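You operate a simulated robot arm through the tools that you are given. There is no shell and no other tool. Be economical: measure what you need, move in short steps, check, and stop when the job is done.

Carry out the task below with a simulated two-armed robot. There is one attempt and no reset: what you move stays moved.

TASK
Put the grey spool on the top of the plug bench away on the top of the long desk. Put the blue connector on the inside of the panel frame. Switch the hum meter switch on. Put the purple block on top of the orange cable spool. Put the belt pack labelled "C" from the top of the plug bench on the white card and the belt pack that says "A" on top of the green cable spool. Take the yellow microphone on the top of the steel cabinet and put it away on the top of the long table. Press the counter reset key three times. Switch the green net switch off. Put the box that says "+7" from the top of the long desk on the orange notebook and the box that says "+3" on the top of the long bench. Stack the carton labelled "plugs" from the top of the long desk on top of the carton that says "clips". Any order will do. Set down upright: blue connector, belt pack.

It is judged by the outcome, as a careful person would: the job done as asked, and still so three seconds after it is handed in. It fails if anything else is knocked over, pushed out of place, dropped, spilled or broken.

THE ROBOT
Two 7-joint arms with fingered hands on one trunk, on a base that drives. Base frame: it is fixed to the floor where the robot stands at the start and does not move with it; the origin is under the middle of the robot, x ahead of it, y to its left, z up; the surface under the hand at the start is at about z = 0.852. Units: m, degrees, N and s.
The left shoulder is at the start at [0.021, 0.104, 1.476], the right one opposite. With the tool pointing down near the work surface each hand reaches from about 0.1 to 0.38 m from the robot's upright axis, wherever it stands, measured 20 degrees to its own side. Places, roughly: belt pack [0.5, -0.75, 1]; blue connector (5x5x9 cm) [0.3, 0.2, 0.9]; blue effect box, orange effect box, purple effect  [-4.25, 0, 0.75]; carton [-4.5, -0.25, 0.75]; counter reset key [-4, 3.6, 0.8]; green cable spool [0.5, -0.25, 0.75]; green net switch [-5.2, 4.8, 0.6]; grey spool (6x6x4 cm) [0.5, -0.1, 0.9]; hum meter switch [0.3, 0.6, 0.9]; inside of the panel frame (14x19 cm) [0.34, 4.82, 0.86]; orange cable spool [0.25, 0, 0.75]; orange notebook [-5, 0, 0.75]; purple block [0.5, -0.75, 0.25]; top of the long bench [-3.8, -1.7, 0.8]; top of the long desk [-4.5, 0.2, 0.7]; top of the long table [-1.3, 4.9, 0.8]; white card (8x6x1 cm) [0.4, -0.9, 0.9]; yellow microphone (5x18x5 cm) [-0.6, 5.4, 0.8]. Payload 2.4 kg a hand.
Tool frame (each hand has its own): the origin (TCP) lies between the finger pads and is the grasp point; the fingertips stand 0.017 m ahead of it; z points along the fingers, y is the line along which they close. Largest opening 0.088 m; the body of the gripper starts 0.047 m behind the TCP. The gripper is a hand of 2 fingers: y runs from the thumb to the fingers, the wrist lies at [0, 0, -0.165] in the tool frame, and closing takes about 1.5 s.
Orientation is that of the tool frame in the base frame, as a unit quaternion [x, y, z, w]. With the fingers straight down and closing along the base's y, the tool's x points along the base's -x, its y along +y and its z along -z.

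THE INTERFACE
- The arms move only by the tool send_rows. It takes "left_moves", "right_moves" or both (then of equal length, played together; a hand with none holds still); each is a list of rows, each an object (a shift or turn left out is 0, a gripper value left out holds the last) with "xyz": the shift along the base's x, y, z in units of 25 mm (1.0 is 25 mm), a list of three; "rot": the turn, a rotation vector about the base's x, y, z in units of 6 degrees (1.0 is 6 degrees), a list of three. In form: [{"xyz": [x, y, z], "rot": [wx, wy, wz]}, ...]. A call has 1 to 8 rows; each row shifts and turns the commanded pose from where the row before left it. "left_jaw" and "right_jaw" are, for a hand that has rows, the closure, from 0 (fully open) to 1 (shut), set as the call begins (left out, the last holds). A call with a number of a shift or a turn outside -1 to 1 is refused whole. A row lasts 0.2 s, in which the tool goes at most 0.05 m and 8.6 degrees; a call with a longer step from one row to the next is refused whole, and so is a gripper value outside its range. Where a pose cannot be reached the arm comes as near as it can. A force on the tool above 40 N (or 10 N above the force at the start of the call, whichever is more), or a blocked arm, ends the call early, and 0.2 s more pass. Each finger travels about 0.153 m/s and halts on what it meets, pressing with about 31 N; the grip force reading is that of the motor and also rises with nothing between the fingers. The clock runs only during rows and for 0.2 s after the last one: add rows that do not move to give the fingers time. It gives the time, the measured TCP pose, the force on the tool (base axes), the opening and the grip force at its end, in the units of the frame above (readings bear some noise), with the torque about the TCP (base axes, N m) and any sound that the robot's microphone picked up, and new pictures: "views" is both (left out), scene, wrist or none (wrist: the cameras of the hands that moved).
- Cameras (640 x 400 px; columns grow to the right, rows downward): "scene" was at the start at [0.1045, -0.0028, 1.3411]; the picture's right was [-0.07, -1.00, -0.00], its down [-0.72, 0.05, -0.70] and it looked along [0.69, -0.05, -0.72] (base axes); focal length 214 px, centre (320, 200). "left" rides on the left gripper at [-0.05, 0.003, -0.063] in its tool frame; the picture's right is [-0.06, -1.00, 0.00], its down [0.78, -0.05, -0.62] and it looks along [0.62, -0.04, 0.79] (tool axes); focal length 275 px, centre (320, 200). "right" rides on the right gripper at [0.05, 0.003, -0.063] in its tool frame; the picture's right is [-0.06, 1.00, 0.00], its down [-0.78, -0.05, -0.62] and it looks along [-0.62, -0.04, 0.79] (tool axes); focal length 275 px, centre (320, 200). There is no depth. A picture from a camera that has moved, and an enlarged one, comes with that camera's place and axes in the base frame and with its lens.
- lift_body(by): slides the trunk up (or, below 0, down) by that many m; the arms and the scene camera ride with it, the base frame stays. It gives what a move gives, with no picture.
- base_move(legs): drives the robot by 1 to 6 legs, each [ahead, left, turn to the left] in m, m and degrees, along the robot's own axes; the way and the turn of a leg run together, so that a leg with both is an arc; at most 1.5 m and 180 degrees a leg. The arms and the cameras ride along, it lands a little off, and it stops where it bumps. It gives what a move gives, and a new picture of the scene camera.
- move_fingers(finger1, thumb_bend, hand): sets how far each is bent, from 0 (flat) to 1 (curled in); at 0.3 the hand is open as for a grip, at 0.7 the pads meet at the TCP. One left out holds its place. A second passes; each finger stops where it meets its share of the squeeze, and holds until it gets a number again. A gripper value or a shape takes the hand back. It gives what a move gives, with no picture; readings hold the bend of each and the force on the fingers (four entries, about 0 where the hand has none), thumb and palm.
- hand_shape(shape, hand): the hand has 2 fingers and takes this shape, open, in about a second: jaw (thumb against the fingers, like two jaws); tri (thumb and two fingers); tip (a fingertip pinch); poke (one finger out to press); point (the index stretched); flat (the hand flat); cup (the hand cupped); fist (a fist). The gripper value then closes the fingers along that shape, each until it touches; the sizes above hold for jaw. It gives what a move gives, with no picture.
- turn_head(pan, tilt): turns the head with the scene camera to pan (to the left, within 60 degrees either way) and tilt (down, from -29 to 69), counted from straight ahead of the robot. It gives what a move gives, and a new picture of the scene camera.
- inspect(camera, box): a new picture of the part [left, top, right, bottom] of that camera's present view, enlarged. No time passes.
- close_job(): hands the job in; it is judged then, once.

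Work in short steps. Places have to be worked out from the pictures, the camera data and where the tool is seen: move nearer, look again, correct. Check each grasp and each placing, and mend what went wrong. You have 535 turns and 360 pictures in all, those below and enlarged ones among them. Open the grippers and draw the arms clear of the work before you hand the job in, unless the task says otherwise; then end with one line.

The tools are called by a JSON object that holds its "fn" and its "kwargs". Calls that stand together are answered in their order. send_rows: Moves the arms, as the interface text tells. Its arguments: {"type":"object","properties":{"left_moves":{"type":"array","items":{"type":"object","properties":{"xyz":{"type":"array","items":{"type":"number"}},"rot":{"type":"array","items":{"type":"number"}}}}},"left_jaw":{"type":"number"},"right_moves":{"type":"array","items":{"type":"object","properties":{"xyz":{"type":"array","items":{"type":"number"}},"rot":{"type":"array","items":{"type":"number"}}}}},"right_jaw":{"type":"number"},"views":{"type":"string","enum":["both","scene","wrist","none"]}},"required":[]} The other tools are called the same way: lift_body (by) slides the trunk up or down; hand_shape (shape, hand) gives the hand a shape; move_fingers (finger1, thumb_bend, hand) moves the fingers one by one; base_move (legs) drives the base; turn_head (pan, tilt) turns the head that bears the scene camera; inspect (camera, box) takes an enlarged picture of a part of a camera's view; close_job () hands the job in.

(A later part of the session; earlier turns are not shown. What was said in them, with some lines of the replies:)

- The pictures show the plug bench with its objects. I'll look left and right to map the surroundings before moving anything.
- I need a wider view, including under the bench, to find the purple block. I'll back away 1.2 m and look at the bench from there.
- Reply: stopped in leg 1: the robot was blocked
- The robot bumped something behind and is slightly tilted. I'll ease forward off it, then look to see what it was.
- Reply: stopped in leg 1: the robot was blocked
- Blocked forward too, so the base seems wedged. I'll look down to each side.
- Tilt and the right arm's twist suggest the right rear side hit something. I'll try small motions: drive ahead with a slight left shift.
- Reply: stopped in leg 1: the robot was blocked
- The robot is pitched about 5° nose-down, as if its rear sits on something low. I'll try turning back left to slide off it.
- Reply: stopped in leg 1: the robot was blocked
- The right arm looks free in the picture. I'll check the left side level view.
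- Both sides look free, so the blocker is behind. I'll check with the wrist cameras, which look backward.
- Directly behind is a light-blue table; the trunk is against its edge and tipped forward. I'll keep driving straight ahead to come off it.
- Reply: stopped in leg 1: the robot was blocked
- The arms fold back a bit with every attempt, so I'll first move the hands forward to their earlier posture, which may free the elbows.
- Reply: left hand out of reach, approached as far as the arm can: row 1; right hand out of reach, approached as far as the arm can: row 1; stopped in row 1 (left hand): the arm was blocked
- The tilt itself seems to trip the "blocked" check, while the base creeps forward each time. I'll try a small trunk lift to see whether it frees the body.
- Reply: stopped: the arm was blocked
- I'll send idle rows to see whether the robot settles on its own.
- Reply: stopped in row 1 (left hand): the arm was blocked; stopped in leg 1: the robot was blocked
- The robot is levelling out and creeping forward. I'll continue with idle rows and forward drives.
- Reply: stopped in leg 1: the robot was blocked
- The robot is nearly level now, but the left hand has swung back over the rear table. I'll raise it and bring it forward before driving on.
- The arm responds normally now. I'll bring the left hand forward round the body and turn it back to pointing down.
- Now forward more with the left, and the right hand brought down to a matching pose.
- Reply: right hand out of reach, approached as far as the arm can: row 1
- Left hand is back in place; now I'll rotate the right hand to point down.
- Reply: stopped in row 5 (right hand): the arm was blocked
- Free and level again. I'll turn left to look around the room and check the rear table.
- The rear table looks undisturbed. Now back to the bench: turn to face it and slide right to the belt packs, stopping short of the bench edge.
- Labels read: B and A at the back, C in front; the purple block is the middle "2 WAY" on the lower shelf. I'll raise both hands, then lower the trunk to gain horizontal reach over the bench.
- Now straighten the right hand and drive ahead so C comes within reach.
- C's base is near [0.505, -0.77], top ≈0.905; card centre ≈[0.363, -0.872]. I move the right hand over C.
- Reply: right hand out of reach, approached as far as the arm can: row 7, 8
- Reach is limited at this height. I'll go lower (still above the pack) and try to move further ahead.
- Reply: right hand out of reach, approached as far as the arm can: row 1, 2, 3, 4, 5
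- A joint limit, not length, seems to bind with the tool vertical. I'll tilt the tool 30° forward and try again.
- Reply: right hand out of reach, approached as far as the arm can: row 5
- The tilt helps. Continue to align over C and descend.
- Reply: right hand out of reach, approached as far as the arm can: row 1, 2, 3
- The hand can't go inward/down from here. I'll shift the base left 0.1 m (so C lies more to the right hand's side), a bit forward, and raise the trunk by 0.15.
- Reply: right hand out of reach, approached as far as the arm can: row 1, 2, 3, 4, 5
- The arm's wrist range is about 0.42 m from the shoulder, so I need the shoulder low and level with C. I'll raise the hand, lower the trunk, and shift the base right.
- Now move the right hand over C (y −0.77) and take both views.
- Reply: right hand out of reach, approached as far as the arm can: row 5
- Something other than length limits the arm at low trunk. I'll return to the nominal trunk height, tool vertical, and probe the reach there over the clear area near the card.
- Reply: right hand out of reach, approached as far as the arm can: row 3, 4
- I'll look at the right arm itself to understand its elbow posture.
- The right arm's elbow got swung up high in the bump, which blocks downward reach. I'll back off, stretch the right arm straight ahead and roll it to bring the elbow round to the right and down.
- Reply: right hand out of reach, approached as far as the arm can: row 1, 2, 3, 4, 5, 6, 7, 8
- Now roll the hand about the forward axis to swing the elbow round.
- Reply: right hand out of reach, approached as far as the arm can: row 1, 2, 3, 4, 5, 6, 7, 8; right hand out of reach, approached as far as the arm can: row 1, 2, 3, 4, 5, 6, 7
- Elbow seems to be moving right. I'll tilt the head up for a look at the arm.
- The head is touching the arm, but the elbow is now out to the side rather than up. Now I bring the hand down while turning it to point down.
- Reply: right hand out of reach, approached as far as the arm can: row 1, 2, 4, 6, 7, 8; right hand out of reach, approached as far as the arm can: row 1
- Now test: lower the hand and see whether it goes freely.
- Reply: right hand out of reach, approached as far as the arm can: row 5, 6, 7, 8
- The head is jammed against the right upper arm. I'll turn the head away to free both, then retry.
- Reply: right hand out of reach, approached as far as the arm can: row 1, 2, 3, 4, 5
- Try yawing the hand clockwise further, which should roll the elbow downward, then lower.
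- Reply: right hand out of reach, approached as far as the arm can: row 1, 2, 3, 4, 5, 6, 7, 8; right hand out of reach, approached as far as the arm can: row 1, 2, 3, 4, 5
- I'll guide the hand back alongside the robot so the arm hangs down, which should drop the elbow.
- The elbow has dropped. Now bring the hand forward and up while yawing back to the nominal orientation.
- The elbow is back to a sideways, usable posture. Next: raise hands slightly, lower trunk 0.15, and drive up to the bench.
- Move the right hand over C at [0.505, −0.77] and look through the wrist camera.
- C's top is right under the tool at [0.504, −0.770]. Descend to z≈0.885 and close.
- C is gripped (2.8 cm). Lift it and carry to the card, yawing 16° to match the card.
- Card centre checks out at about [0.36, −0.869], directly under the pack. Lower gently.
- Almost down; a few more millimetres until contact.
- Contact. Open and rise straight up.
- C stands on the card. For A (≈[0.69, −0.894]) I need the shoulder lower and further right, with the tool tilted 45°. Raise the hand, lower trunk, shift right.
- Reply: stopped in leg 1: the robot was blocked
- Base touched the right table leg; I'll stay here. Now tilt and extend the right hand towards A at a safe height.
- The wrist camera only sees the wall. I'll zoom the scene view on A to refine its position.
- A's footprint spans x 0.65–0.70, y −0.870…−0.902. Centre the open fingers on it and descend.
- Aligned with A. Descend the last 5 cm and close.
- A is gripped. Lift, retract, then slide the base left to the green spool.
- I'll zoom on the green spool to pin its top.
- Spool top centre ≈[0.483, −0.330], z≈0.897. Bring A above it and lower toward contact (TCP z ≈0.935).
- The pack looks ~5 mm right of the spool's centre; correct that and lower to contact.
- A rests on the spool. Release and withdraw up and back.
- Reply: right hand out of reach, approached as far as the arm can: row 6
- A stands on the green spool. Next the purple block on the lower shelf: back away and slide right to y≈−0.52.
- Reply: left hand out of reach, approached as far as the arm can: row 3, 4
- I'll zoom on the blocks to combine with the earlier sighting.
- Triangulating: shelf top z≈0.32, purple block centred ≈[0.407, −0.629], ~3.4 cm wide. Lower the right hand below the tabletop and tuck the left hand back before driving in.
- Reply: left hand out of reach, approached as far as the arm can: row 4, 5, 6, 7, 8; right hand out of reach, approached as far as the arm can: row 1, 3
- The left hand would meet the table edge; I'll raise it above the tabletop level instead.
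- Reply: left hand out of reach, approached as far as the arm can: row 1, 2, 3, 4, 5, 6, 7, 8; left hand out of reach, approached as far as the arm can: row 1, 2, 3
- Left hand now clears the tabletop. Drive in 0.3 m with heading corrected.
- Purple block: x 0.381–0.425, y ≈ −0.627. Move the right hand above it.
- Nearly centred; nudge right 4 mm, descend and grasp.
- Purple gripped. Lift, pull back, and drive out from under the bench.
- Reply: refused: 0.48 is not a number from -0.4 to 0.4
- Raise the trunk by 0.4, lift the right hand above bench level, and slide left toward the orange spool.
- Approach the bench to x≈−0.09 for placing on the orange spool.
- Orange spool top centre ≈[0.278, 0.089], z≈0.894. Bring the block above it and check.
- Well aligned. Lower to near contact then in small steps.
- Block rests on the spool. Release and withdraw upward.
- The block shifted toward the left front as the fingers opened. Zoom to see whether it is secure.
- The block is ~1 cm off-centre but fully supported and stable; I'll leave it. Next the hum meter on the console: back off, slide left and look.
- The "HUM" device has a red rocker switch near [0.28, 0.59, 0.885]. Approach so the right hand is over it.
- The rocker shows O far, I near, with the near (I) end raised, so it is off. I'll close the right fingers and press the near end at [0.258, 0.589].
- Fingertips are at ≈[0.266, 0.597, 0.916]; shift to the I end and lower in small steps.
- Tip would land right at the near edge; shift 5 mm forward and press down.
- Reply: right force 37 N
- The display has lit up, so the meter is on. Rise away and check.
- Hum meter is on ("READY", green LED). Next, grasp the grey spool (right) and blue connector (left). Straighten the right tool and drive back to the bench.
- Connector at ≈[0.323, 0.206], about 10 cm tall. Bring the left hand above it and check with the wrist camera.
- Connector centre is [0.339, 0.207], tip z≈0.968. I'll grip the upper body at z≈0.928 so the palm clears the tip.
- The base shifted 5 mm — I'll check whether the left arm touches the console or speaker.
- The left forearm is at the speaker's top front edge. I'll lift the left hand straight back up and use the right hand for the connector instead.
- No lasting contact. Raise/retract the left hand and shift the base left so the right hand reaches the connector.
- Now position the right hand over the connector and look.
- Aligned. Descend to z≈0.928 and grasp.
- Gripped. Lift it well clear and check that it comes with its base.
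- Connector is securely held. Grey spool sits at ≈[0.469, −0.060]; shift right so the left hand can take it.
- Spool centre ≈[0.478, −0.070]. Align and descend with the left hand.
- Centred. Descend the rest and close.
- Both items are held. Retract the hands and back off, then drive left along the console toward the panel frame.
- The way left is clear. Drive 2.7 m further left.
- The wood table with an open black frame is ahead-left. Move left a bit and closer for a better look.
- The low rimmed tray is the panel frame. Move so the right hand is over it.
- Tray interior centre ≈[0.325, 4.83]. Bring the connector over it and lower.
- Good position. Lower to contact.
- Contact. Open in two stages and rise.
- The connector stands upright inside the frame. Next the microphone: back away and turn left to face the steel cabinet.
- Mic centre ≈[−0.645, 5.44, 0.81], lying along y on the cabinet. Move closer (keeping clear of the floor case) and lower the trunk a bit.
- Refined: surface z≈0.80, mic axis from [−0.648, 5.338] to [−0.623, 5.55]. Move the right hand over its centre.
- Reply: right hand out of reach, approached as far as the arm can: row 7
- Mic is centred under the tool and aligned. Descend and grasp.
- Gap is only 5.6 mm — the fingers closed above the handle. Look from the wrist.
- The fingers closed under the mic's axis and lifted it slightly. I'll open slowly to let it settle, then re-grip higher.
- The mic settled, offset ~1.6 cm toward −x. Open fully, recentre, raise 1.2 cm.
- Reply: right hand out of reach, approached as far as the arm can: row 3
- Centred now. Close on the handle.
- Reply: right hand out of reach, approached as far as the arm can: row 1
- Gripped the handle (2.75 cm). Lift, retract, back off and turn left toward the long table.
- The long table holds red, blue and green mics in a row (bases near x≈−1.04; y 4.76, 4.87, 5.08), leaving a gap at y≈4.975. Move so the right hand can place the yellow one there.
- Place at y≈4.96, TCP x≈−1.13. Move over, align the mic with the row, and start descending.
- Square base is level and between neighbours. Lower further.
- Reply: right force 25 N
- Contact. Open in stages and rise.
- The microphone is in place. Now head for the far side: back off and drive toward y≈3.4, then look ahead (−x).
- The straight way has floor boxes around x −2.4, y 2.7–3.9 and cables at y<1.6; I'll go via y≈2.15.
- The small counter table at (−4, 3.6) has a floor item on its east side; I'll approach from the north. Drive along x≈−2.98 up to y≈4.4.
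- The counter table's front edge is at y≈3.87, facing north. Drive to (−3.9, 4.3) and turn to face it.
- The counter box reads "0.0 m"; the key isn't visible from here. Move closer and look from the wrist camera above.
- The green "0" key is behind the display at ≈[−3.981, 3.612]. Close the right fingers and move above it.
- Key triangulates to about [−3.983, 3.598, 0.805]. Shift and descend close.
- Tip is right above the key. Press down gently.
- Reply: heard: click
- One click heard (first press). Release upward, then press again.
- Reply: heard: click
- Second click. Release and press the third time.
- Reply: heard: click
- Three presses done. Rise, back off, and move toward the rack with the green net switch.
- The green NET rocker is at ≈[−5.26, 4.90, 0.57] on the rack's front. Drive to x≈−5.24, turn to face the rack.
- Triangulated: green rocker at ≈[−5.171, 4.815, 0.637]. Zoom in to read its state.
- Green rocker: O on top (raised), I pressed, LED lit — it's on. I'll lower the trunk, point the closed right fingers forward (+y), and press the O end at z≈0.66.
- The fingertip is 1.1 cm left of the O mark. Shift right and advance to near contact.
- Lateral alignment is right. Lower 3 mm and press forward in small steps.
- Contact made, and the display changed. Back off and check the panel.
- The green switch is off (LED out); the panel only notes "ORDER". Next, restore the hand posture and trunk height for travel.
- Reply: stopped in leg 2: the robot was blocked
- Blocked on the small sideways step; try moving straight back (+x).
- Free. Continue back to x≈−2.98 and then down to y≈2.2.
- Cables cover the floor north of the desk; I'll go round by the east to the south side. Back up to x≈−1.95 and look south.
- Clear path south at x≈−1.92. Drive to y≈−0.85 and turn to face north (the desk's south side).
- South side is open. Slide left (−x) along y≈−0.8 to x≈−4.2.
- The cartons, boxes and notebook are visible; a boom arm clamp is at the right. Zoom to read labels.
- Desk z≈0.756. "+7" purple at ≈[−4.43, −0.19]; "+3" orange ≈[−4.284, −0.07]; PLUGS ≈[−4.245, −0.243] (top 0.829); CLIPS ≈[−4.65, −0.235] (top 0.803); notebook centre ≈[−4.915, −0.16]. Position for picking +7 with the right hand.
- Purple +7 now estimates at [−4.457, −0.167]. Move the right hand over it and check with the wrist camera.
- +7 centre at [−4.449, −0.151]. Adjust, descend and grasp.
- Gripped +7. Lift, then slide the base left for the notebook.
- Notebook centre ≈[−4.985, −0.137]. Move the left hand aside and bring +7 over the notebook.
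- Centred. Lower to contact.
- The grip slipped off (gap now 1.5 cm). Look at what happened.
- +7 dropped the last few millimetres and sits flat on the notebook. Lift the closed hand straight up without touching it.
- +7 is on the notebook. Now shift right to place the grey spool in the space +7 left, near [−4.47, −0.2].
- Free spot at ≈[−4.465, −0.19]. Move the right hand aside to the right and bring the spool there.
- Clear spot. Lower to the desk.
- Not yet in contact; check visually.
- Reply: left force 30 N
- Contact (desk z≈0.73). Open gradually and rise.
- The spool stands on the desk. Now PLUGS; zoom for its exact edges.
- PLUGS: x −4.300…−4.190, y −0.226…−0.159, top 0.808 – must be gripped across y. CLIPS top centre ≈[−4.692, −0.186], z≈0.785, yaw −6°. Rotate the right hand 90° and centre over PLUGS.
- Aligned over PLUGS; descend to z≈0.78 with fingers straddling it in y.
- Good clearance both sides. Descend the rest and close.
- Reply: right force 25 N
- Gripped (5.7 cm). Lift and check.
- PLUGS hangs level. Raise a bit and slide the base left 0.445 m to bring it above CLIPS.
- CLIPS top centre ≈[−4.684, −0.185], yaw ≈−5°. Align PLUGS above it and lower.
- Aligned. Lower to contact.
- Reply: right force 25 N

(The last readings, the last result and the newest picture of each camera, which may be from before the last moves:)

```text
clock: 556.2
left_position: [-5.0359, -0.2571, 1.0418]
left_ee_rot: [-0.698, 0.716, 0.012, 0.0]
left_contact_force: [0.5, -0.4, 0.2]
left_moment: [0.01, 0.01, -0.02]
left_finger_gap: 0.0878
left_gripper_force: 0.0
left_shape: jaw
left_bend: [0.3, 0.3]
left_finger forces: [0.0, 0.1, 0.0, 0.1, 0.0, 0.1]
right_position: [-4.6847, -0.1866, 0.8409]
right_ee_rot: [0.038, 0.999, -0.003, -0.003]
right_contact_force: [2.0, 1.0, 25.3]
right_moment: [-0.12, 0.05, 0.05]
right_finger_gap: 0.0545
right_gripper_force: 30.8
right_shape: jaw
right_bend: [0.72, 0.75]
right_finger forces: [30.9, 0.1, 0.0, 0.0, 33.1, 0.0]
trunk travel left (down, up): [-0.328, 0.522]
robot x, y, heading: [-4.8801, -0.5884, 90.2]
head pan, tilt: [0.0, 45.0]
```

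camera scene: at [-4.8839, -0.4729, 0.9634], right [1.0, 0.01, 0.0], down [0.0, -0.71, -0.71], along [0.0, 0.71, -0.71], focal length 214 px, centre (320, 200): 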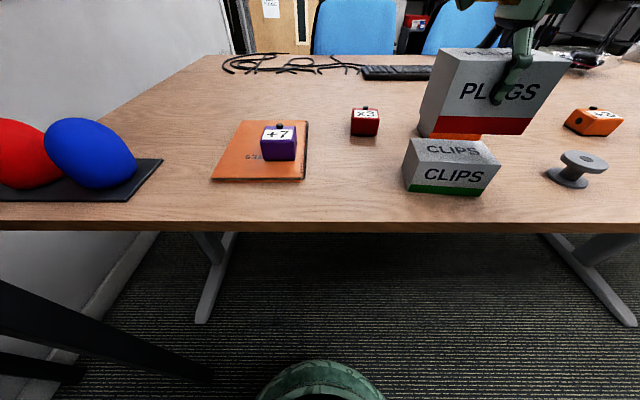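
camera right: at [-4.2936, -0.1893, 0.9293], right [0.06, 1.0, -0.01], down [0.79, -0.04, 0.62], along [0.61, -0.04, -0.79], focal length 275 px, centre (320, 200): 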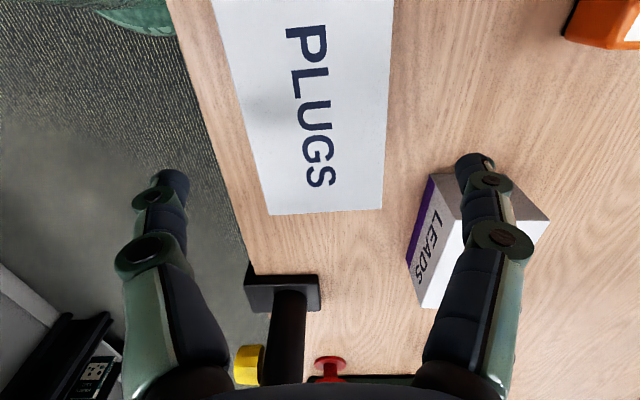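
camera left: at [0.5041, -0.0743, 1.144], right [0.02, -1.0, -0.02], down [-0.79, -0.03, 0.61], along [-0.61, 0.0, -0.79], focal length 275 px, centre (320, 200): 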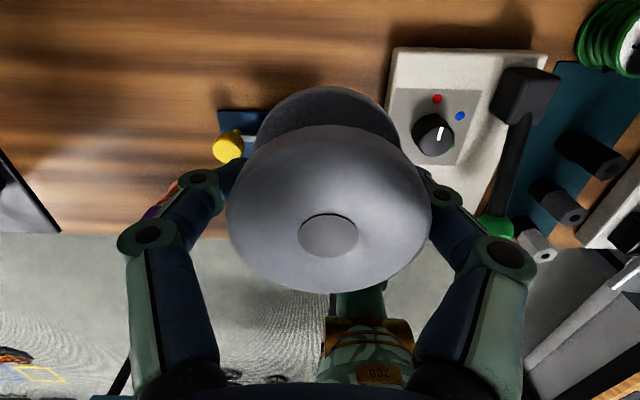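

Contact. Release gradually and rise.

{"fn": "send_rows", "kwargs": {"right_moves": [{"xyz": [0, 0, 0.1]}, {}, {}], "right_jaw": 0.3, "views": "none"}}

{"fn": "send_rows", "kwargs": {"right_moves": [{}, {}, {}, {"xyz": [0, 0, 0.5]}, {"xyz": [0, 0, 1]}, {"xyz": [0, 0, 1]}, {"xyz": [0, 0, 1]}, {"xyz": [0, 0, 1]}], "right_jaw": 0, "views": "scene"}}

```text
clock: 557.0
left_position: [-5.0349, -0.258, 1.0406]
left_ee_rot: [-0.699, 0.715, 0.011, -0.001]
left_contact_force: [0.1, -0.7, 0.2]
left_moment: [0.0, -0.02, -0.02]
left_finger_gap: 0.0879
left_gripper_force: 0.0
left_shape: jaw
left_bend: [0.3, 0.3]
left_finger forces: [0.0, 0.1, 0.0, 0.0, 0.1, 0.1]
right_position: [-4.6859, -0.1879, 0.8414]
right_ee_rot: [0.038, 0.999, -0.007, -0.003]
right_contact_force: [-0.2, -2.8, 11.7]
right_moment: [-0.19, 0.01, -0.02]
right_finger_gap: 0.062
right_gripper_force: 0.1
right_shape: jaw
right_bend: [0.67, 0.64]
right_finger forces: [2.6, 0.1, 0.0, 0.0, 9.5, 0.1]
trunk travel left (down, up): [-0.328, 0.522]
robot x, y, heading: [-4.8798, -0.5861, 90.4]
head pan, tilt: [0.0, 45.0]
```

```text
clock: 558.8
left_position: [-5.0336, -0.2564, 1.04]
left_ee_rot: [-0.699, 0.715, 0.011, -0.001]
left_contact_force: [1.0, -0.4, -1.1]
left_moment: [0.01, 0.01, -0.01]
left_finger_gap: 0.0877
left_gripper_force: 0.1
left_shape: jaw
left_bend: [0.3, 0.3]
left_finger forces: [0.0, 0.0, 0.0, 0.1, 0.0, 0.0]
right_position: [-4.6827, -0.1875, 0.9539]
right_ee_rot: [0.04, 0.999, -0.005, -0.004]
right_contact_force: [-0.4, 0.0, 0.4]
right_moment: [-0.01, 0.0, -0.02]
right_finger_gap: 0.0879
right_gripper_force: 0.0
right_shape: jaw
right_bend: [0.3, 0.3]
right_finger forces: [0.1, 0.0, 0.1, 0.0, 0.0, 0.1]
trunk travel left (down, up): [-0.328, 0.522]
robot x, y, heading: [-4.8857, -0.5891, 90.6]
head pan, tilt: [0.0, 45.0]
camera scene: at [-4.884, -0.473, 0.9635], right [1.0, 0.01, 0.0], down [0.0, -0.71, -0.71], along [0.0, 0.71, -0.71], focal length 214 px, centre (320, 200)
```

scene: 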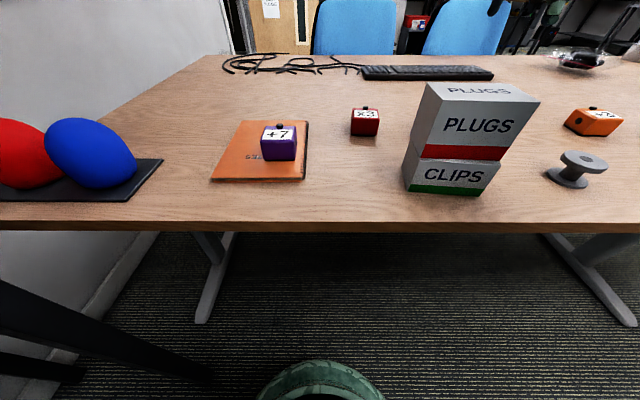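

PLUGS is neatly stacked on CLIPS. Rotate the right hand back and go for the "+3" box (≈[−4.287, −0.018]).

{"fn": "send_rows", "kwargs": {"right_moves": [{"xyz": [0, 0, 1], "rot": [0, 0, 1]}, {"xyz": [0, 0, 0.5], "rot": [0, 0, 1]}, {"rot": [0, 0, 1]}, {"rot": [0, 0, 1]}, {"rot": [0, 0, 1]}, {"rot": [0, 0, 1]}, {"rot": [0, 0, 1]}, {"rot": [0, 0, 1]}], "views": "none"}}

{"fn": "send_rows", "kwargs": {"right_moves": [{"rot": [0, 0, 1]}, {"rot": [0, 0, 1]}, {"rot": [0, 0, 1]}, {"rot": [0, 0, 1]}, {"rot": [0, 0, 1]}, {"rot": [0, 0, 1]}, {"rot": [0, 0, 1]}, {"rot": [0, 0, 0.8]}], "views": "none"}}

{"fn": "base_move", "kwargs": {"legs": [[0, -0.48, -0.4], [0.1, 0, 0]]}}

```text
clock: 560.6
left_position: [-5.035, -0.2553, 1.04]
left_ee_rot: [-0.698, 0.716, 0.011, -0.001]
left_contact_force: [-0.3, -0.5, 0.3]
left_moment: [-0.01, 0.01, -0.05]
left_finger_gap: 0.0882
left_gripper_force: 0.0
left_shape: jaw
left_bend: [0.3, 0.3]
left_finger forces: [0.1, 0.0, 0.0, 0.0, 0.0, 0.0]
right_position: [-4.6846, -0.1869, 0.9903]
right_ee_rot: [-0.372, 0.928, -0.006, 0.0]
right_contact_force: [-0.6, -0.3, -0.1]
right_moment: [-0.05, -0.04, -0.03]
right_finger_gap: 0.0877
right_gripper_force: 0.1
right_shape: jaw
right_bend: [0.3, 0.3]
right_finger forces: [0.0, 0.0, 0.0, 0.0, 0.1, 0.1]
trunk travel left (down, up): [-0.328, 0.522]
robot x, y, heading: [-4.8822, -0.5921, 90.3]
head pan, tilt: [0.0, 45.0]
```

```text
clock: 562.4
left_position: [-5.0343, -0.2562, 1.0401]
left_ee_rot: [-0.698, 0.716, 0.011, -0.001]
left_contact_force: [0.4, -0.5, -0.5]
left_moment: [-0.06, 0.01, -0.02]
left_finger_gap: 0.0881
left_gripper_force: 0.1
left_shape: jaw
left_bend: [0.3, 0.3]
left_finger forces: [0.0, 0.1, 0.0, 0.0, 0.0, 0.1]
right_position: [-4.6839, -0.1855, 0.9903]
right_ee_rot: [0.71, -0.705, 0.006, -0.002]
right_contact_force: [0.3, 0.2, 0.5]
right_moment: [-0.04, 0.01, 0.0]
right_finger_gap: 0.0878
right_gripper_force: 0.0
right_shape: jaw
right_bend: [0.3, 0.3]
right_finger forces: [0.0, 0.0, 0.0, 0.1, 0.0, 0.0]
trunk travel left (down, up): [-0.328, 0.522]
robot x, y, heading: [-4.8824, -0.5928, 90.4]
head pan, tilt: [0.0, 45.0]
```

```text
clock: 566.0
left_position: [-4.5604, -0.1537, 1.0401]
left_ee_rot: [-0.697, 0.717, 0.011, -0.002]
left_contact_force: [0.8, -0.6, 0.1]
left_moment: [0.0, 0.02, 0.02]
left_finger_gap: 0.088
left_gripper_force: 0.1
left_shape: jaw
left_bend: [0.3, 0.3]
left_finger forces: [0.0, 0.0, 0.0, 0.1, 0.0, 0.0]
right_position: [-4.2097, -0.0857, 0.9903]
right_ee_rot: [-0.707, 0.708, -0.006, 0.002]
right_contact_force: [-0.2, 1.4, -0.6]
right_moment: [0.01, -0.01, -0.01]
right_finger_gap: 0.088
right_gripper_force: 0.1
right_shape: jaw
right_bend: [0.3, 0.3]
right_finger forces: [0.0, 0.1, 0.0, 0.0, 0.0, 0.1]
trunk travel left (down, up): [-0.328, 0.522]
robot x, y, heading: [-4.4099, -0.4882, 90.0]
head pan, tilt: [0.0, 45.0]
camera scene: at [-4.4108, -0.3712, 0.9634], right [1.0, 0.0, 0.0], down [0.0, -0.71, -0.71], along [0.0, 0.71, -0.71], focal length 214 px, centre (320, 200)
```

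scene: 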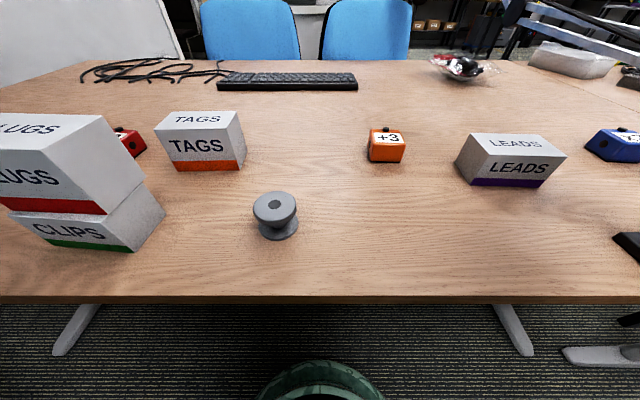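

Move the right hand over +3 and check.

{"fn": "send_rows", "kwargs": {"right_moves": [{"xyz": [-0.8, 0.7, 0]}, {"xyz": [-0.8, 0.7, 0]}, {"xyz": [-0.8, 0.7, -0.6]}, {"xyz": [-0.7, 0.7, -0.6]}, {}], "views": "wrist"}}

```text
clock: 567.1
left_position: [-4.5603, -0.1531, 1.0399]
left_ee_rot: [-0.696, 0.718, 0.011, -0.001]
left_contact_force: [-1.1, 0.3, 0.7]
left_moment: [0.01, 0.0, 0.02]
left_finger_gap: 0.0879
left_gripper_force: 0.1
left_shape: jaw
left_bend: [0.3, 0.3]
left_finger forces: [0.0, 0.1, 0.0, 0.1, 0.0, 0.1]
right_position: [-4.2859, -0.0174, 0.9595]
right_ee_rot: [0.708, -0.706, 0.006, -0.002]
right_contact_force: [-0.5, 0.1, 0.1]
right_moment: [0.01, 0.0, 0.02]
right_finger_gap: 0.0876
right_gripper_force: 0.1
right_shape: jaw
right_bend: [0.3, 0.3]
right_finger forces: [0.0, 0.0, 0.0, 0.0, 0.1, 0.0]
trunk travel left (down, up): [-0.328, 0.522]
robot x, y, heading: [-4.4076, -0.488, 90.0]
head pan, tilt: [0.0, 45.0]
camera right: at [-4.2891, -0.0662, 1.0233], right [-1.0, 0.06, -0.01], down [0.04, 0.79, 0.62], along [0.05, 0.61, -0.79], focal length 275 px, centre (320, 200)
```

right: 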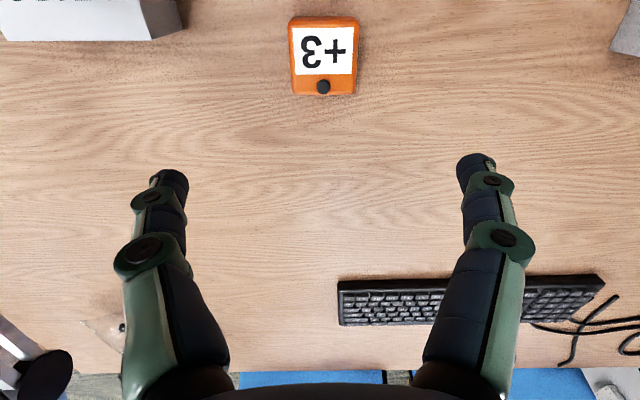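

+3 is right below. Descend to z≈0.753 and grasp.

{"fn": "send_rows", "kwargs": {"right_moves": [{"xyz": [0, -0.08, -1]}, {"xyz": [0, 0, -1]}, {"xyz": [0, 0, -1]}, {"xyz": [0, 0, -1]}, {"xyz": [0, 0, -1]}, {"xyz": [0, 0, -1]}, {"xyz": [0, 0, -1]}, {"xyz": [0, 0, -1]}], "views": "none"}}

{"fn": "send_rows", "kwargs": {"right_moves": [{"xyz": [0, 0, -0.2]}, {}], "views": "wrist"}}

```text
clock: 569.0
left_position: [-4.561, -0.1536, 1.0402]
left_ee_rot: [-0.696, 0.718, 0.011, -0.001]
left_contact_force: [0.5, 0.2, 0.1]
left_moment: [0.03, 0.01, 0.0]
left_finger_gap: 0.0877
left_gripper_force: 0.1
left_shape: jaw
left_bend: [0.3, 0.3]
left_finger forces: [0.1, 0.0, 0.0, 0.0, 0.0, 0.0]
right_position: [-4.2853, -0.0179, 0.759]
right_ee_rot: [-0.707, 0.707, -0.005, 0.003]
right_contact_force: [0.0, 0.0, 0.4]
right_moment: [-0.03, 0.01, 0.0]
right_finger_gap: 0.0882
right_gripper_force: 0.0
right_shape: jaw
right_bend: [0.3, 0.3]
right_finger forces: [0.1, 0.0, 0.1, 0.1, 0.1, 0.1]
trunk travel left (down, up): [-0.328, 0.522]
robot x, y, heading: [-4.4084, -0.4875, 90.2]
head pan, tilt: [0.0, 45.0]
```

```text
clock: 569.5
left_position: [-4.5608, -0.1543, 1.0415]
left_ee_rot: [-0.697, 0.717, 0.012, -0.002]
left_contact_force: [0.4, 0.3, -0.1]
left_moment: [-0.02, -0.02, -0.02]
left_finger_gap: 0.0881
left_gripper_force: 0.1
left_shape: jaw
left_bend: [0.3, 0.3]
left_finger forces: [0.1, 0.0, 0.0, 0.0, 0.1, 0.0]
right_position: [-4.2858, -0.018, 0.755]
right_ee_rot: [0.707, -0.707, 0.007, -0.002]
right_contact_force: [0.0, 0.0, 0.9]
right_moment: [0.0, -0.01, 0.03]
right_finger_gap: 0.088
right_gripper_force: 0.0
right_shape: jaw
right_bend: [0.3, 0.3]
right_finger forces: [0.0, 0.0, 0.0, 0.1, 0.0, 0.0]
trunk travel left (down, up): [-0.328, 0.522]
robot x, y, heading: [-4.4087, -0.4878, 90.2]
head pan, tilt: [0.0, 45.0]
camera right: at [-4.2891, -0.0665, 0.8182], right [-1.0, 0.06, -0.01], down [0.04, 0.79, 0.61], along [0.05, 0.61, -0.79], focal length 275 px, centre (320, 200)
```

right: 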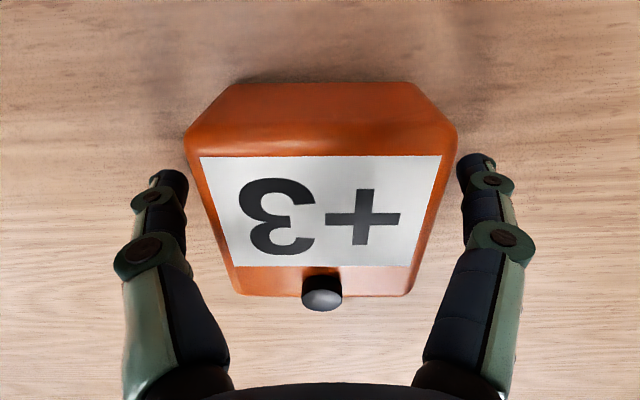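

Well straddled. Close and lift.

{"fn": "send_rows", "kwargs": {"right_moves": [{}, {}, {}, {}, {}, {}, {}], "right_jaw": 1, "views": "none"}}

{"fn": "send_rows", "kwargs": {"right_moves": [{"xyz": [0, 0, 0.5]}, {"xyz": [0, 0, 1]}, {"xyz": [0, 0, 1]}, {"xyz": [0, 0, 1]}, {"xyz": [0, 0, 1]}, {"xyz": [0, 0, 1]}, {"xyz": [0, 0, 1]}, {"xyz": [0, -0.5, 1]}], "views": "wrist"}}

```text
clock: 571.1
left_position: [-4.5597, -0.1536, 1.0401]
left_ee_rot: [-0.696, 0.718, 0.011, -0.001]
left_contact_force: [0.6, 0.1, -0.1]
left_moment: [0.04, 0.02, -0.01]
left_finger_gap: 0.0881
left_gripper_force: 0.0
left_shape: jaw
left_bend: [0.3, 0.3]
left_finger forces: [0.1, 0.1, 0.0, 0.0, 0.0, 0.1]
right_position: [-4.2863, -0.019, 0.7551]
right_ee_rot: [0.707, -0.707, 0.006, -0.003]
right_contact_force: [-0.4, -0.1, -0.1]
right_moment: [-0.02, 0.05, 0.02]
right_finger_gap: 0.0523
right_gripper_force: 31.1
right_shape: jaw
right_bend: [0.71, 0.72]
right_finger forces: [25.9, 0.0, 0.0, 0.0, 26.0, 0.1]
trunk travel left (down, up): [-0.328, 0.522]
robot x, y, heading: [-4.4088, -0.4891, 90.4]
head pan, tilt: [0.0, 45.0]
```

```text
clock: 573.0
left_position: [-4.5615, -0.1541, 1.0408]
left_ee_rot: [-0.697, 0.717, 0.011, -0.001]
left_contact_force: [-0.1, 0.5, -0.9]
left_moment: [-0.03, 0.01, 0.0]
left_finger_gap: 0.0878
left_gripper_force: 0.1
left_shape: jaw
left_bend: [0.3, 0.3]
left_finger forces: [0.0, 0.0, 0.0, 0.0, 0.0, 0.0]
right_position: [-4.2869, -0.0305, 0.942]
right_ee_rot: [0.707, -0.707, 0.006, -0.002]
right_contact_force: [0.2, 0.5, -2.0]
right_moment: [-0.01, -0.02, -0.04]
right_finger_gap: 0.0525
right_gripper_force: 30.7
right_shape: jaw
right_bend: [0.71, 0.72]
right_finger forces: [25.9, 0.1, 0.0, 0.0, 25.9, 0.0]
trunk travel left (down, up): [-0.328, 0.522]
robot x, y, heading: [-4.4096, -0.4877, 90.0]
head pan, tilt: [0.0, 45.0]
camera right: at [-4.2902, -0.0788, 1.0053], right [-1.0, 0.06, -0.01], down [0.04, 0.79, 0.61], along [0.05, 0.61, -0.79], focal length 275 px, centre (320, 200)
```

right: 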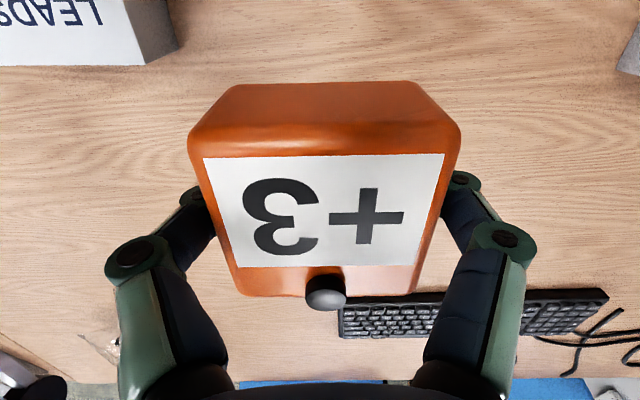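

+3 is held firmly. Retract, back off, move right, and turn round toward the long bench.

{"fn": "send_rows", "kwargs": {"right_moves": [{"xyz": [0, -1, 0.5]}, {"xyz": [0, -1, 0.5]}, {"xyz": [0, -1, 0.5]}, {"xyz": [0, -1, 0]}], "views": "none"}}

{"fn": "base_move", "kwargs": {"legs": [[-0.4, 0, 0], [0, -0.35, 0], [0, 0, -90], [0, 0, -90]]}}

{"fn": "turn_head", "kwargs": {"pan": 0, "tilt": 25}}

```text
clock: 574.0
left_position: [-4.5611, -0.1536, 1.0396]
left_ee_rot: [-0.696, 0.718, 0.011, 0.0]
left_contact_force: [0.1, -0.5, 0.4]
left_moment: [0.06, 0.03, 0.02]
left_finger_gap: 0.0878
left_gripper_force: 0.0
left_shape: jaw
left_bend: [0.3, 0.3]
left_finger forces: [0.0, 0.0, 0.0, 0.1, 0.0, 0.0]
right_position: [-4.2859, -0.1302, 0.9799]
right_ee_rot: [0.707, -0.707, 0.006, -0.002]
right_contact_force: [0.4, 0.0, -1.6]
right_moment: [-0.03, 0.02, 0.05]
right_finger_gap: 0.0525
right_gripper_force: 31.3
right_shape: jaw
right_bend: [0.71, 0.72]
right_finger forces: [25.8, 0.0, 0.0, 0.0, 25.8, 0.0]
trunk travel left (down, up): [-0.328, 0.522]
robot x, y, heading: [-4.4078, -0.4887, 89.8]
head pan, tilt: [0.0, 45.0]
```

```text
clock: 586.0
left_position: [-3.9226, -1.2148, 1.0404]
left_ee_rot: [0.733, 0.68, 0.001, 0.011]
left_contact_force: [0.6, -0.7, 0.4]
left_moment: [-0.01, 0.01, 0.01]
left_finger_gap: 0.0876
left_gripper_force: 0.1
left_shape: jaw
left_bend: [0.3, 0.3]
left_finger forces: [0.0, 0.1, 0.0, 0.1, 0.0, 0.0]
right_position: [-4.1992, -1.2249, 0.9791]
right_ee_rot: [0.723, 0.69, -0.003, -0.006]
right_contact_force: [0.0, -0.2, -0.9]
right_moment: [0.0, -0.01, 0.02]
right_finger_gap: 0.0521
right_gripper_force: 30.9
right_shape: jaw
right_bend: [0.71, 0.72]
right_finger forces: [25.9, 0.1, 0.0, 0.1, 25.8, 0.0]
trunk travel left (down, up): [-0.328, 0.522]
robot x, y, heading: [-4.0618, -0.8731, -92.6]
head pan, tilt: [0.0, 45.0]
camera scene: at [-4.0675, -0.985, 0.9634], right [-1.0, 0.04, 0.0], down [0.03, 0.71, -0.71], along [-0.03, -0.71, -0.71], focal length 214 px, centre (320, 200)
```

scene: 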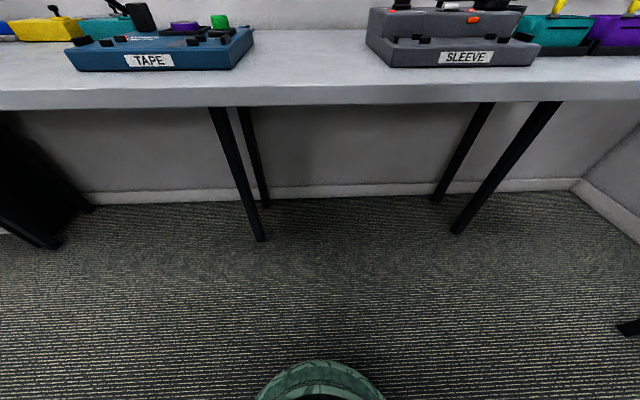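

```text
clock: 586.8
left_position: [-3.9227, -1.2148, 1.0393]
left_ee_rot: [0.733, 0.68, 0.001, 0.011]
left_contact_force: [-0.7, 0.0, 0.1]
left_moment: [0.0, 0.02, -0.03]
left_finger_gap: 0.088
left_gripper_force: 0.1
left_shape: jaw
left_bend: [0.3, 0.3]
left_finger forces: [0.1, 0.0, 0.0, 0.1, 0.1, 0.0]
right_position: [-4.1981, -1.2253, 0.9784]
right_ee_rot: [0.722, 0.692, -0.002, -0.006]
right_contact_force: [0.2, -0.2, -2.3]
right_moment: [0.05, 0.02, -0.02]
right_finger_gap: 0.0523
right_gripper_force: 31.6
right_shape: jaw
right_bend: [0.71, 0.72]
right_finger forces: [25.9, 0.0, 0.0, 0.0, 25.8, 0.0]
trunk travel left (down, up): [-0.328, 0.522]
robot x, y, heading: [-4.0623, -0.8733, -92.8]
head pan, tilt: [0.0, 25.0]
camera scene: at [-4.068, -0.9958, 0.9939], right [-1.0, 0.04, 0.0], down [0.02, 0.42, -0.91], along [-0.04, -0.91, -0.42], focal length 214 px, centre (320, 200)
```

scene: 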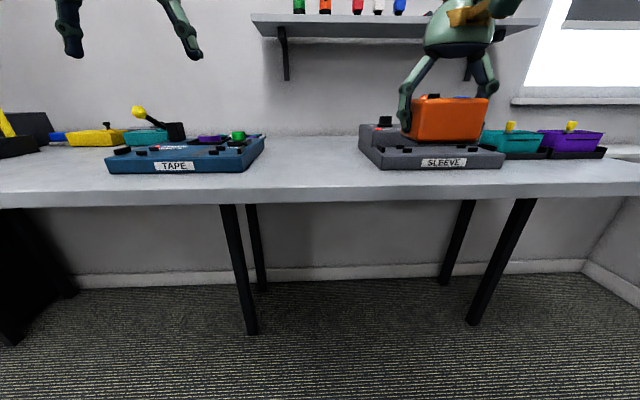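

There's a clear gap between TAPE and SLEEVE. Move a little closer to measure the bench.

{"fn": "base_move", "kwargs": {"legs": [[0.15, 0, 2.7]]}}

{"fn": "turn_head", "kwargs": {"pan": 0, "tilt": 45}}

```text
clock: 588.2
left_position: [-3.9106, -1.3588, 1.0413]
left_ee_rot: [0.717, 0.697, 0.001, 0.011]
left_contact_force: [-0.8, -0.4, -0.4]
left_moment: [-0.02, -0.01, 0.0]
left_finger_gap: 0.0879
left_gripper_force: 0.0
left_shape: jaw
left_bend: [0.3, 0.3]
left_finger forces: [0.0, 0.0, 0.0, 0.0, 0.0, 0.1]
right_position: [-4.1851, -1.3826, 0.9797]
right_ee_rot: [0.707, 0.707, -0.002, -0.006]
right_contact_force: [-0.6, -0.2, -1.3]
right_moment: [-0.01, 0.04, -0.02]
right_finger_gap: 0.0525
right_gripper_force: 31.2
right_shape: jaw
right_bend: [0.71, 0.72]
right_finger forces: [25.9, 0.0, 0.1, 0.1, 25.8, 0.1]
trunk travel left (down, up): [-0.328, 0.522]
robot x, y, heading: [-4.0646, -1.0267, -89.9]
head pan, tilt: [0.0, 25.0]
camera scene: at [-4.0656, -1.147, 0.994], right [-1.0, 0.0, 0.0], down [0.0, 0.42, -0.91], along [0.0, -0.91, -0.42], focal length 214 px, centre (320, 200)
```

scene: 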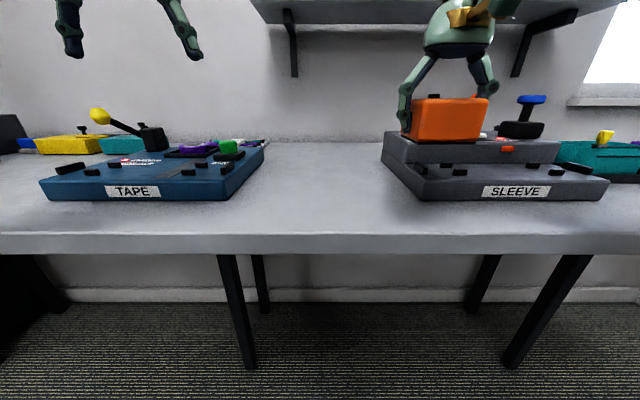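

```text
clock: 589.0
left_position: [-3.9111, -1.3589, 1.0392]
left_ee_rot: [0.717, 0.696, 0.001, 0.012]
left_contact_force: [0.4, -0.4, -0.6]
left_moment: [-0.02, -0.03, -0.03]
left_finger_gap: 0.088
left_gripper_force: 0.1
left_shape: jaw
left_bend: [0.3, 0.3]
left_finger forces: [0.0, 0.0, 0.0, 0.1, 0.0, 0.1]
right_position: [-4.1859, -1.3817, 0.9782]
right_ee_rot: [0.707, 0.707, -0.002, -0.007]
right_contact_force: [0.5, -1.0, -1.0]
right_moment: [0.02, 0.02, -0.02]
right_finger_gap: 0.0523
right_gripper_force: 31.4
right_shape: jaw
right_bend: [0.71, 0.72]
right_finger forces: [25.9, 0.0, 0.1, 0.1, 25.8, 0.1]
trunk travel left (down, up): [-0.328, 0.522]
robot x, y, heading: [-4.0674, -1.0255, -90.0]
head pan, tilt: [0.0, 45.0]
camera scene: at [-4.0657, -1.1361, 0.9635], right [-1.0, 0.0, 0.0], down [0.0, 0.71, -0.71], along [0.0, -0.71, -0.71], focal length 214 px, centre (320, 200)
```

scene: 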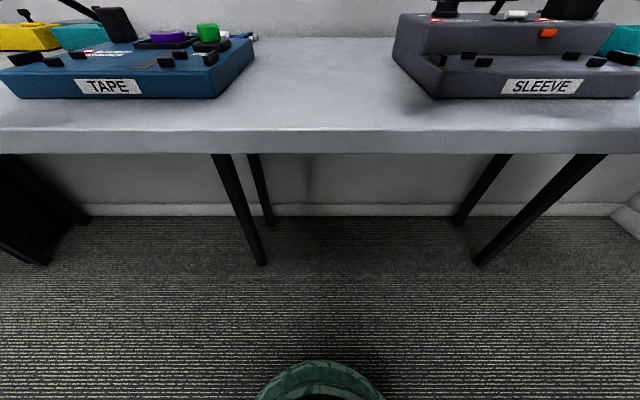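

Bench top z≈0.86, front edge y≈−1.34; target spot [−4.075, −1.43]. Move there and lower.

{"fn": "send_rows", "kwargs": {"right_moves": [{"xyz": [0.8, -0.3, 0.2]}, {"xyz": [0.9, -0.4, 0]}, {"xyz": [0.9, -0.4, 0]}, {"xyz": [0.9, -0.4, 0]}, {"xyz": [0.9, -0.4, -0.5]}, {"xyz": [0, 0, -1]}, {"xyz": [0, 0, -0.6]}, {}], "views": "scene"}}

```text
clock: 590.9
left_position: [-3.9122, -1.3587, 1.0405]
left_ee_rot: [0.717, 0.697, 0.001, 0.011]
left_contact_force: [-0.2, 0.3, -0.7]
left_moment: [0.0, -0.02, 0.01]
left_finger_gap: 0.0883
left_gripper_force: 0.0
left_shape: jaw
left_bend: [0.3, 0.3]
left_finger forces: [0.0, 0.0, 0.0, 0.0, 0.0, 0.0]
right_position: [-4.0757, -1.4291, 0.9317]
right_ee_rot: [0.707, 0.707, -0.003, -0.006]
right_contact_force: [0.2, -0.2, -2.3]
right_moment: [0.01, 0.0, 0.01]
right_finger_gap: 0.0525
right_gripper_force: 31.1
right_shape: jaw
right_bend: [0.71, 0.72]
right_finger forces: [26.0, 0.0, 0.0, 0.1, 26.0, 0.0]
trunk travel left (down, up): [-0.328, 0.522]
robot x, y, heading: [-4.0609, -1.0242, -90.0]
head pan, tilt: [0.0, 45.0]
camera scene: at [-4.0656, -1.1361, 0.9634], right [-1.0, 0.0, 0.0], down [0.0, 0.71, -0.71], along [0.0, -0.71, -0.71], focal length 214 px, centre (320, 200)
```

scene: 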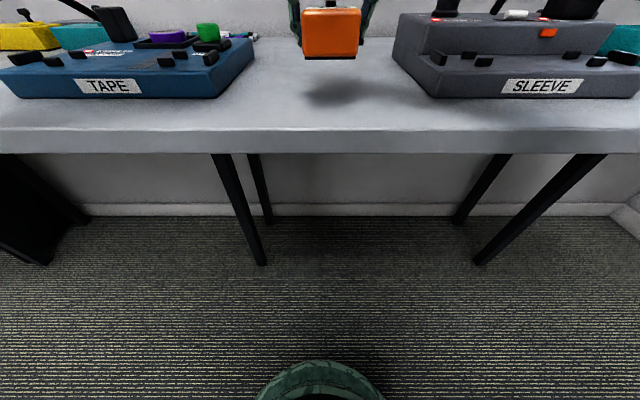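

Over the gap with its shadow close below. Lower stepwise to contact.

{"fn": "send_rows", "kwargs": {"right_moves": [{"xyz": [0, 0, -0.6]}, {"xyz": [0, 0, -0.6]}, {"xyz": [0, 0, -0.3]}, {}], "views": "none"}}

{"fn": "send_rows", "kwargs": {"right_moves": [{"xyz": [0, 0, -0.15]}, {"xyz": [0, 0, -0.15]}, {}], "views": "none"}}

```text
clock: 591.9
left_position: [-3.9116, -1.3594, 1.0408]
left_ee_rot: [0.718, 0.696, 0.001, 0.011]
left_contact_force: [0.0, -0.2, -0.6]
left_moment: [-0.02, 0.01, 0.04]
left_finger_gap: 0.0882
left_gripper_force: 0.1
left_shape: jaw
left_bend: [0.3, 0.3]
left_finger forces: [0.0, 0.1, 0.0, 0.0, 0.0, 0.0]
right_position: [-4.075, -1.4295, 0.8944]
right_ee_rot: [0.707, 0.707, -0.002, -0.006]
right_contact_force: [0.4, 0.1, -2.8]
right_moment: [0.01, -0.01, -0.03]
right_finger_gap: 0.0524
right_gripper_force: 30.9
right_shape: jaw
right_bend: [0.71, 0.72]
right_finger forces: [26.0, 0.0, 0.0, 0.1, 26.0, 0.1]
trunk travel left (down, up): [-0.328, 0.522]
robot x, y, heading: [-4.0649, -1.0244, -89.9]
head pan, tilt: [0.0, 45.0]
```

```text
clock: 592.6
left_position: [-3.9112, -1.3592, 1.0407]
left_ee_rot: [0.717, 0.697, 0.001, 0.011]
left_contact_force: [0.7, -0.2, 0.2]
left_moment: [-0.01, -0.02, -0.01]
left_finger_gap: 0.0881
left_gripper_force: 0.0
left_shape: jaw
left_bend: [0.3, 0.3]
left_finger forces: [0.0, 0.0, 0.1, 0.0, 0.0, 0.0]
right_position: [-4.0744, -1.4307, 0.8869]
right_ee_rot: [0.707, 0.707, -0.003, -0.006]
right_contact_force: [0.2, 0.3, -1.9]
right_moment: [0.0, 0.01, -0.01]
right_finger_gap: 0.0523
right_gripper_force: 30.5
right_shape: jaw
right_bend: [0.71, 0.72]
right_finger forces: [26.1, 0.1, 0.0, 0.1, 25.9, 0.0]
trunk travel left (down, up): [-0.328, 0.522]
robot x, y, heading: [-4.0605, -1.0233, -89.9]
head pan, tilt: [0.0, 45.0]
```

{"fn": "send_rows", "kwargs": {"right_moves": [{"xyz": [0, 0, -0.15]}, {"xyz": [0, 0, -0.15]}, {}], "views": "none"}}

{"fn": "send_rows", "kwargs": {"right_moves": [{"xyz": [0, 0, -0.12]}, {"xyz": [0, 0, -0.12]}, {}], "views": "none"}}

```text
clock: 593.5
left_position: [-3.912, -1.3591, 1.0393]
left_ee_rot: [0.718, 0.696, 0.001, 0.012]
left_contact_force: [0.4, 0.5, 0.1]
left_moment: [0.02, -0.02, -0.01]
left_finger_gap: 0.0881
left_gripper_force: 0.0
left_shape: jaw
left_bend: [0.3, 0.3]
left_finger forces: [0.1, 0.1, 0.1, 0.1, 0.0, 0.0]
right_position: [-4.0754, -1.4278, 0.8788]
right_ee_rot: [0.707, 0.707, -0.002, -0.007]
right_contact_force: [0.9, 0.0, -2.3]
right_moment: [-0.01, -0.01, 0.0]
right_finger_gap: 0.0524
right_gripper_force: 31.4
right_shape: jaw
right_bend: [0.71, 0.72]
right_finger forces: [26.0, 0.0, 0.1, 0.0, 26.0, 0.0]
trunk travel left (down, up): [-0.328, 0.522]
robot x, y, heading: [-4.0677, -1.0266, -90.1]
head pan, tilt: [0.0, 45.0]
```

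```text
clock: 594.2
left_position: [-3.911, -1.3583, 1.0408]
left_ee_rot: [0.718, 0.696, 0.001, 0.012]
left_contact_force: [-0.2, -0.4, 0.3]
left_moment: [0.0, -0.01, -0.01]
left_finger_gap: 0.088
left_gripper_force: 0.0
left_shape: jaw
left_bend: [0.3, 0.3]
left_finger forces: [0.1, 0.1, 0.1, 0.0, 0.0, 0.0]
right_position: [-4.0752, -1.4295, 0.8744]
right_ee_rot: [0.707, 0.707, -0.002, -0.004]
right_contact_force: [0.1, -1.4, 7.2]
right_moment: [0.04, -0.03, 0.01]
right_finger_gap: 0.0516
right_gripper_force: 31.1
right_shape: jaw
right_bend: [0.72, 0.72]
right_finger forces: [27.0, 0.0, 0.1, 0.0, 27.3, 0.1]
trunk travel left (down, up): [-0.328, 0.522]
robot x, y, heading: [-4.0643, -1.0246, -90.2]
head pan, tilt: [0.0, 45.0]
```

Contact. Release and rise.

{"fn": "send_rows", "kwargs": {"right_moves": [{}, {}, {}], "right_jaw": 0.3, "views": "none"}}

{"fn": "send_rows", "kwargs": {"right_moves": [{}, {}, {}, {"xyz": [0, 0, 0.5]}, {"xyz": [0, 0, 1]}, {"xyz": [0, 0, 1]}, {"xyz": [0, 0, 1]}, {"xyz": [0, 0, 1]}], "right_jaw": 0, "views": "scene"}}

```text
clock: 595.0
left_position: [-3.9107, -1.3583, 1.0394]
left_ee_rot: [0.717, 0.697, 0.002, 0.011]
left_contact_force: [0.2, 1.0, -0.5]
left_moment: [0.03, 0.02, 0.01]
left_finger_gap: 0.0879
left_gripper_force: 0.1
left_shape: jaw
left_bend: [0.3, 0.3]
left_finger forces: [0.0, 0.0, 0.0, 0.0, 0.0, 0.1]
right_position: [-4.075, -1.4314, 0.8731]
right_ee_rot: [0.707, 0.707, -0.003, -0.006]
right_contact_force: [-0.3, -0.1, -0.1]
right_moment: [0.0, 0.0, -0.05]
right_finger_gap: 0.0616
right_gripper_force: 0.1
right_shape: jaw
right_bend: [0.67, 0.64]
right_finger forces: [0.0, 0.0, 0.0, 0.1, 0.0, 0.0]
trunk travel left (down, up): [-0.328, 0.522]
robot x, y, heading: [-4.062, -1.0242, -89.9]
head pan, tilt: [0.0, 45.0]
```

```text
clock: 596.9
left_position: [-3.9104, -1.3592, 1.04]
left_ee_rot: [0.718, 0.696, 0.001, 0.011]
left_contact_force: [-0.1, -1.4, 0.4]
left_moment: [0.02, 0.02, 0.01]
left_finger_gap: 0.0881
left_gripper_force: 0.1
left_shape: jaw
left_bend: [0.3, 0.3]
left_finger forces: [0.1, 0.0, 0.1, 0.0, 0.0, 0.0]
right_position: [-4.0771, -1.4302, 0.9869]
right_ee_rot: [0.707, 0.707, -0.003, -0.007]
right_contact_force: [-0.1, -0.1, -0.2]
right_moment: [0.01, -0.03, 0.01]
right_finger_gap: 0.0879
right_gripper_force: 0.0
right_shape: jaw
right_bend: [0.3, 0.3]
right_finger forces: [0.0, 0.0, 0.0, 0.0, 0.0, 0.0]
trunk travel left (down, up): [-0.328, 0.522]
robot x, y, heading: [-4.0666, -1.0248, -89.9]
head pan, tilt: [0.0, 45.0]
camera scene: at [-4.0656, -1.1359, 0.9635], right [-1.0, 0.0, 0.0], down [0.0, 0.71, -0.71], along [0.0, -0.71, -0.71], focal length 214 px, centre (320, 200)
```

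scene: 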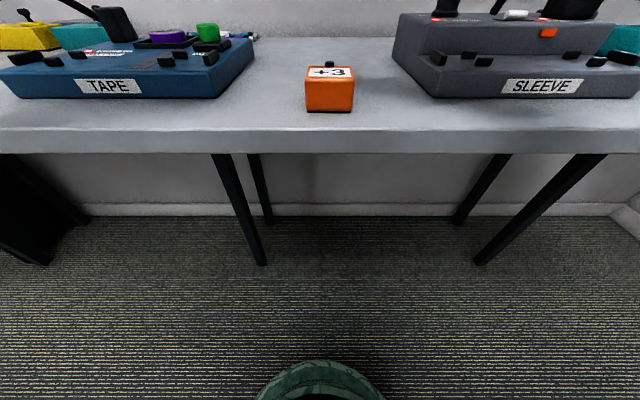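

All items are placed. Draw the arms clear by backing off slightly, then hand in.

{"fn": "send_rows", "kwargs": {"right_moves": [{"xyz": [0, 0, 1]}, {"xyz": [0, 0.5, 1]}, {"xyz": [0, 0.5, 0]}], "views": "none"}}

{"fn": "base_move", "kwargs": {"legs": [[-0.15, 0, 0]]}}

```text
clock: 597.6
left_position: [-3.9119, -1.3584, 1.0397]
left_ee_rot: [0.718, 0.696, 0.001, 0.011]
left_contact_force: [-0.2, -0.1, 0.9]
left_moment: [0.03, 0.02, -0.04]
left_finger_gap: 0.0879
left_gripper_force: 0.1
left_shape: jaw
left_bend: [0.3, 0.3]
left_finger forces: [0.0, 0.0, 0.0, 0.0, 0.0, 0.0]
right_position: [-4.0759, -1.4032, 1.0372]
right_ee_rot: [0.707, 0.707, -0.002, -0.006]
right_contact_force: [-0.3, -0.3, -0.2]
right_moment: [0.04, 0.02, 0.02]
right_finger_gap: 0.0879
right_gripper_force: 0.1
right_shape: jaw
right_bend: [0.3, 0.3]
right_finger forces: [0.1, 0.0, 0.1, 0.0, 0.0, 0.1]
trunk travel left (down, up): [-0.328, 0.522]
robot x, y, heading: [-4.0602, -1.0247, -90.0]
head pan, tilt: [0.0, 45.0]
```

```text
clock: 599.0
left_position: [-3.9093, -1.205, 1.0412]
left_ee_rot: [0.716, 0.698, 0.001, 0.012]
left_contact_force: [-0.4, 1.2, 0.0]
left_moment: [-0.01, -0.02, -0.05]
left_finger_gap: 0.0882
left_gripper_force: 0.0
left_shape: jaw
left_bend: [0.3, 0.3]
left_finger forces: [0.0, 0.1, 0.0, 0.1, 0.1, 0.1]
right_position: [-4.0751, -1.2518, 1.0366]
right_ee_rot: [0.705, 0.709, -0.003, -0.006]
right_contact_force: [-0.2, -0.6, -0.5]
right_moment: [-0.03, -0.03, -0.01]
right_finger_gap: 0.0881
right_gripper_force: 0.0
right_shape: jaw
right_bend: [0.3, 0.3]
right_finger forces: [0.0, 0.0, 0.1, 0.1, 0.0, 0.0]
trunk travel left (down, up): [-0.328, 0.522]
robot x, y, heading: [-4.0648, -0.875, -89.7]
head pan, tilt: [0.0, 45.0]
camera scene: at [-4.0656, -0.9836, 0.9635], right [-1.0, -0.01, 0.0], down [0.0, 0.71, -0.71], along [0.0, -0.71, -0.71], focal length 214 px, centre (320, 200)
```

scene: 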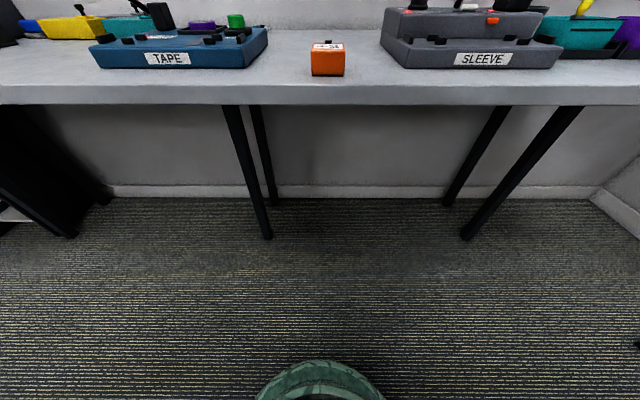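

Both grippers are open and clear of the work, and each listed task has been carried out. I'm handing the job in.

{"fn": "close_job", "kwargs": {}}

```text
The job is handed in.
```

Every task on the list was carried out and the job is handed in. Four things to know: early on the robot backed into the light-blue table (nothing on it looked disturbed), the purple block sits about 1 cm off-centre on the orange spool, the orange spool slid about 8 mm when the block was released, and the rack shows an "ORDER" notice since the green net switch went off.
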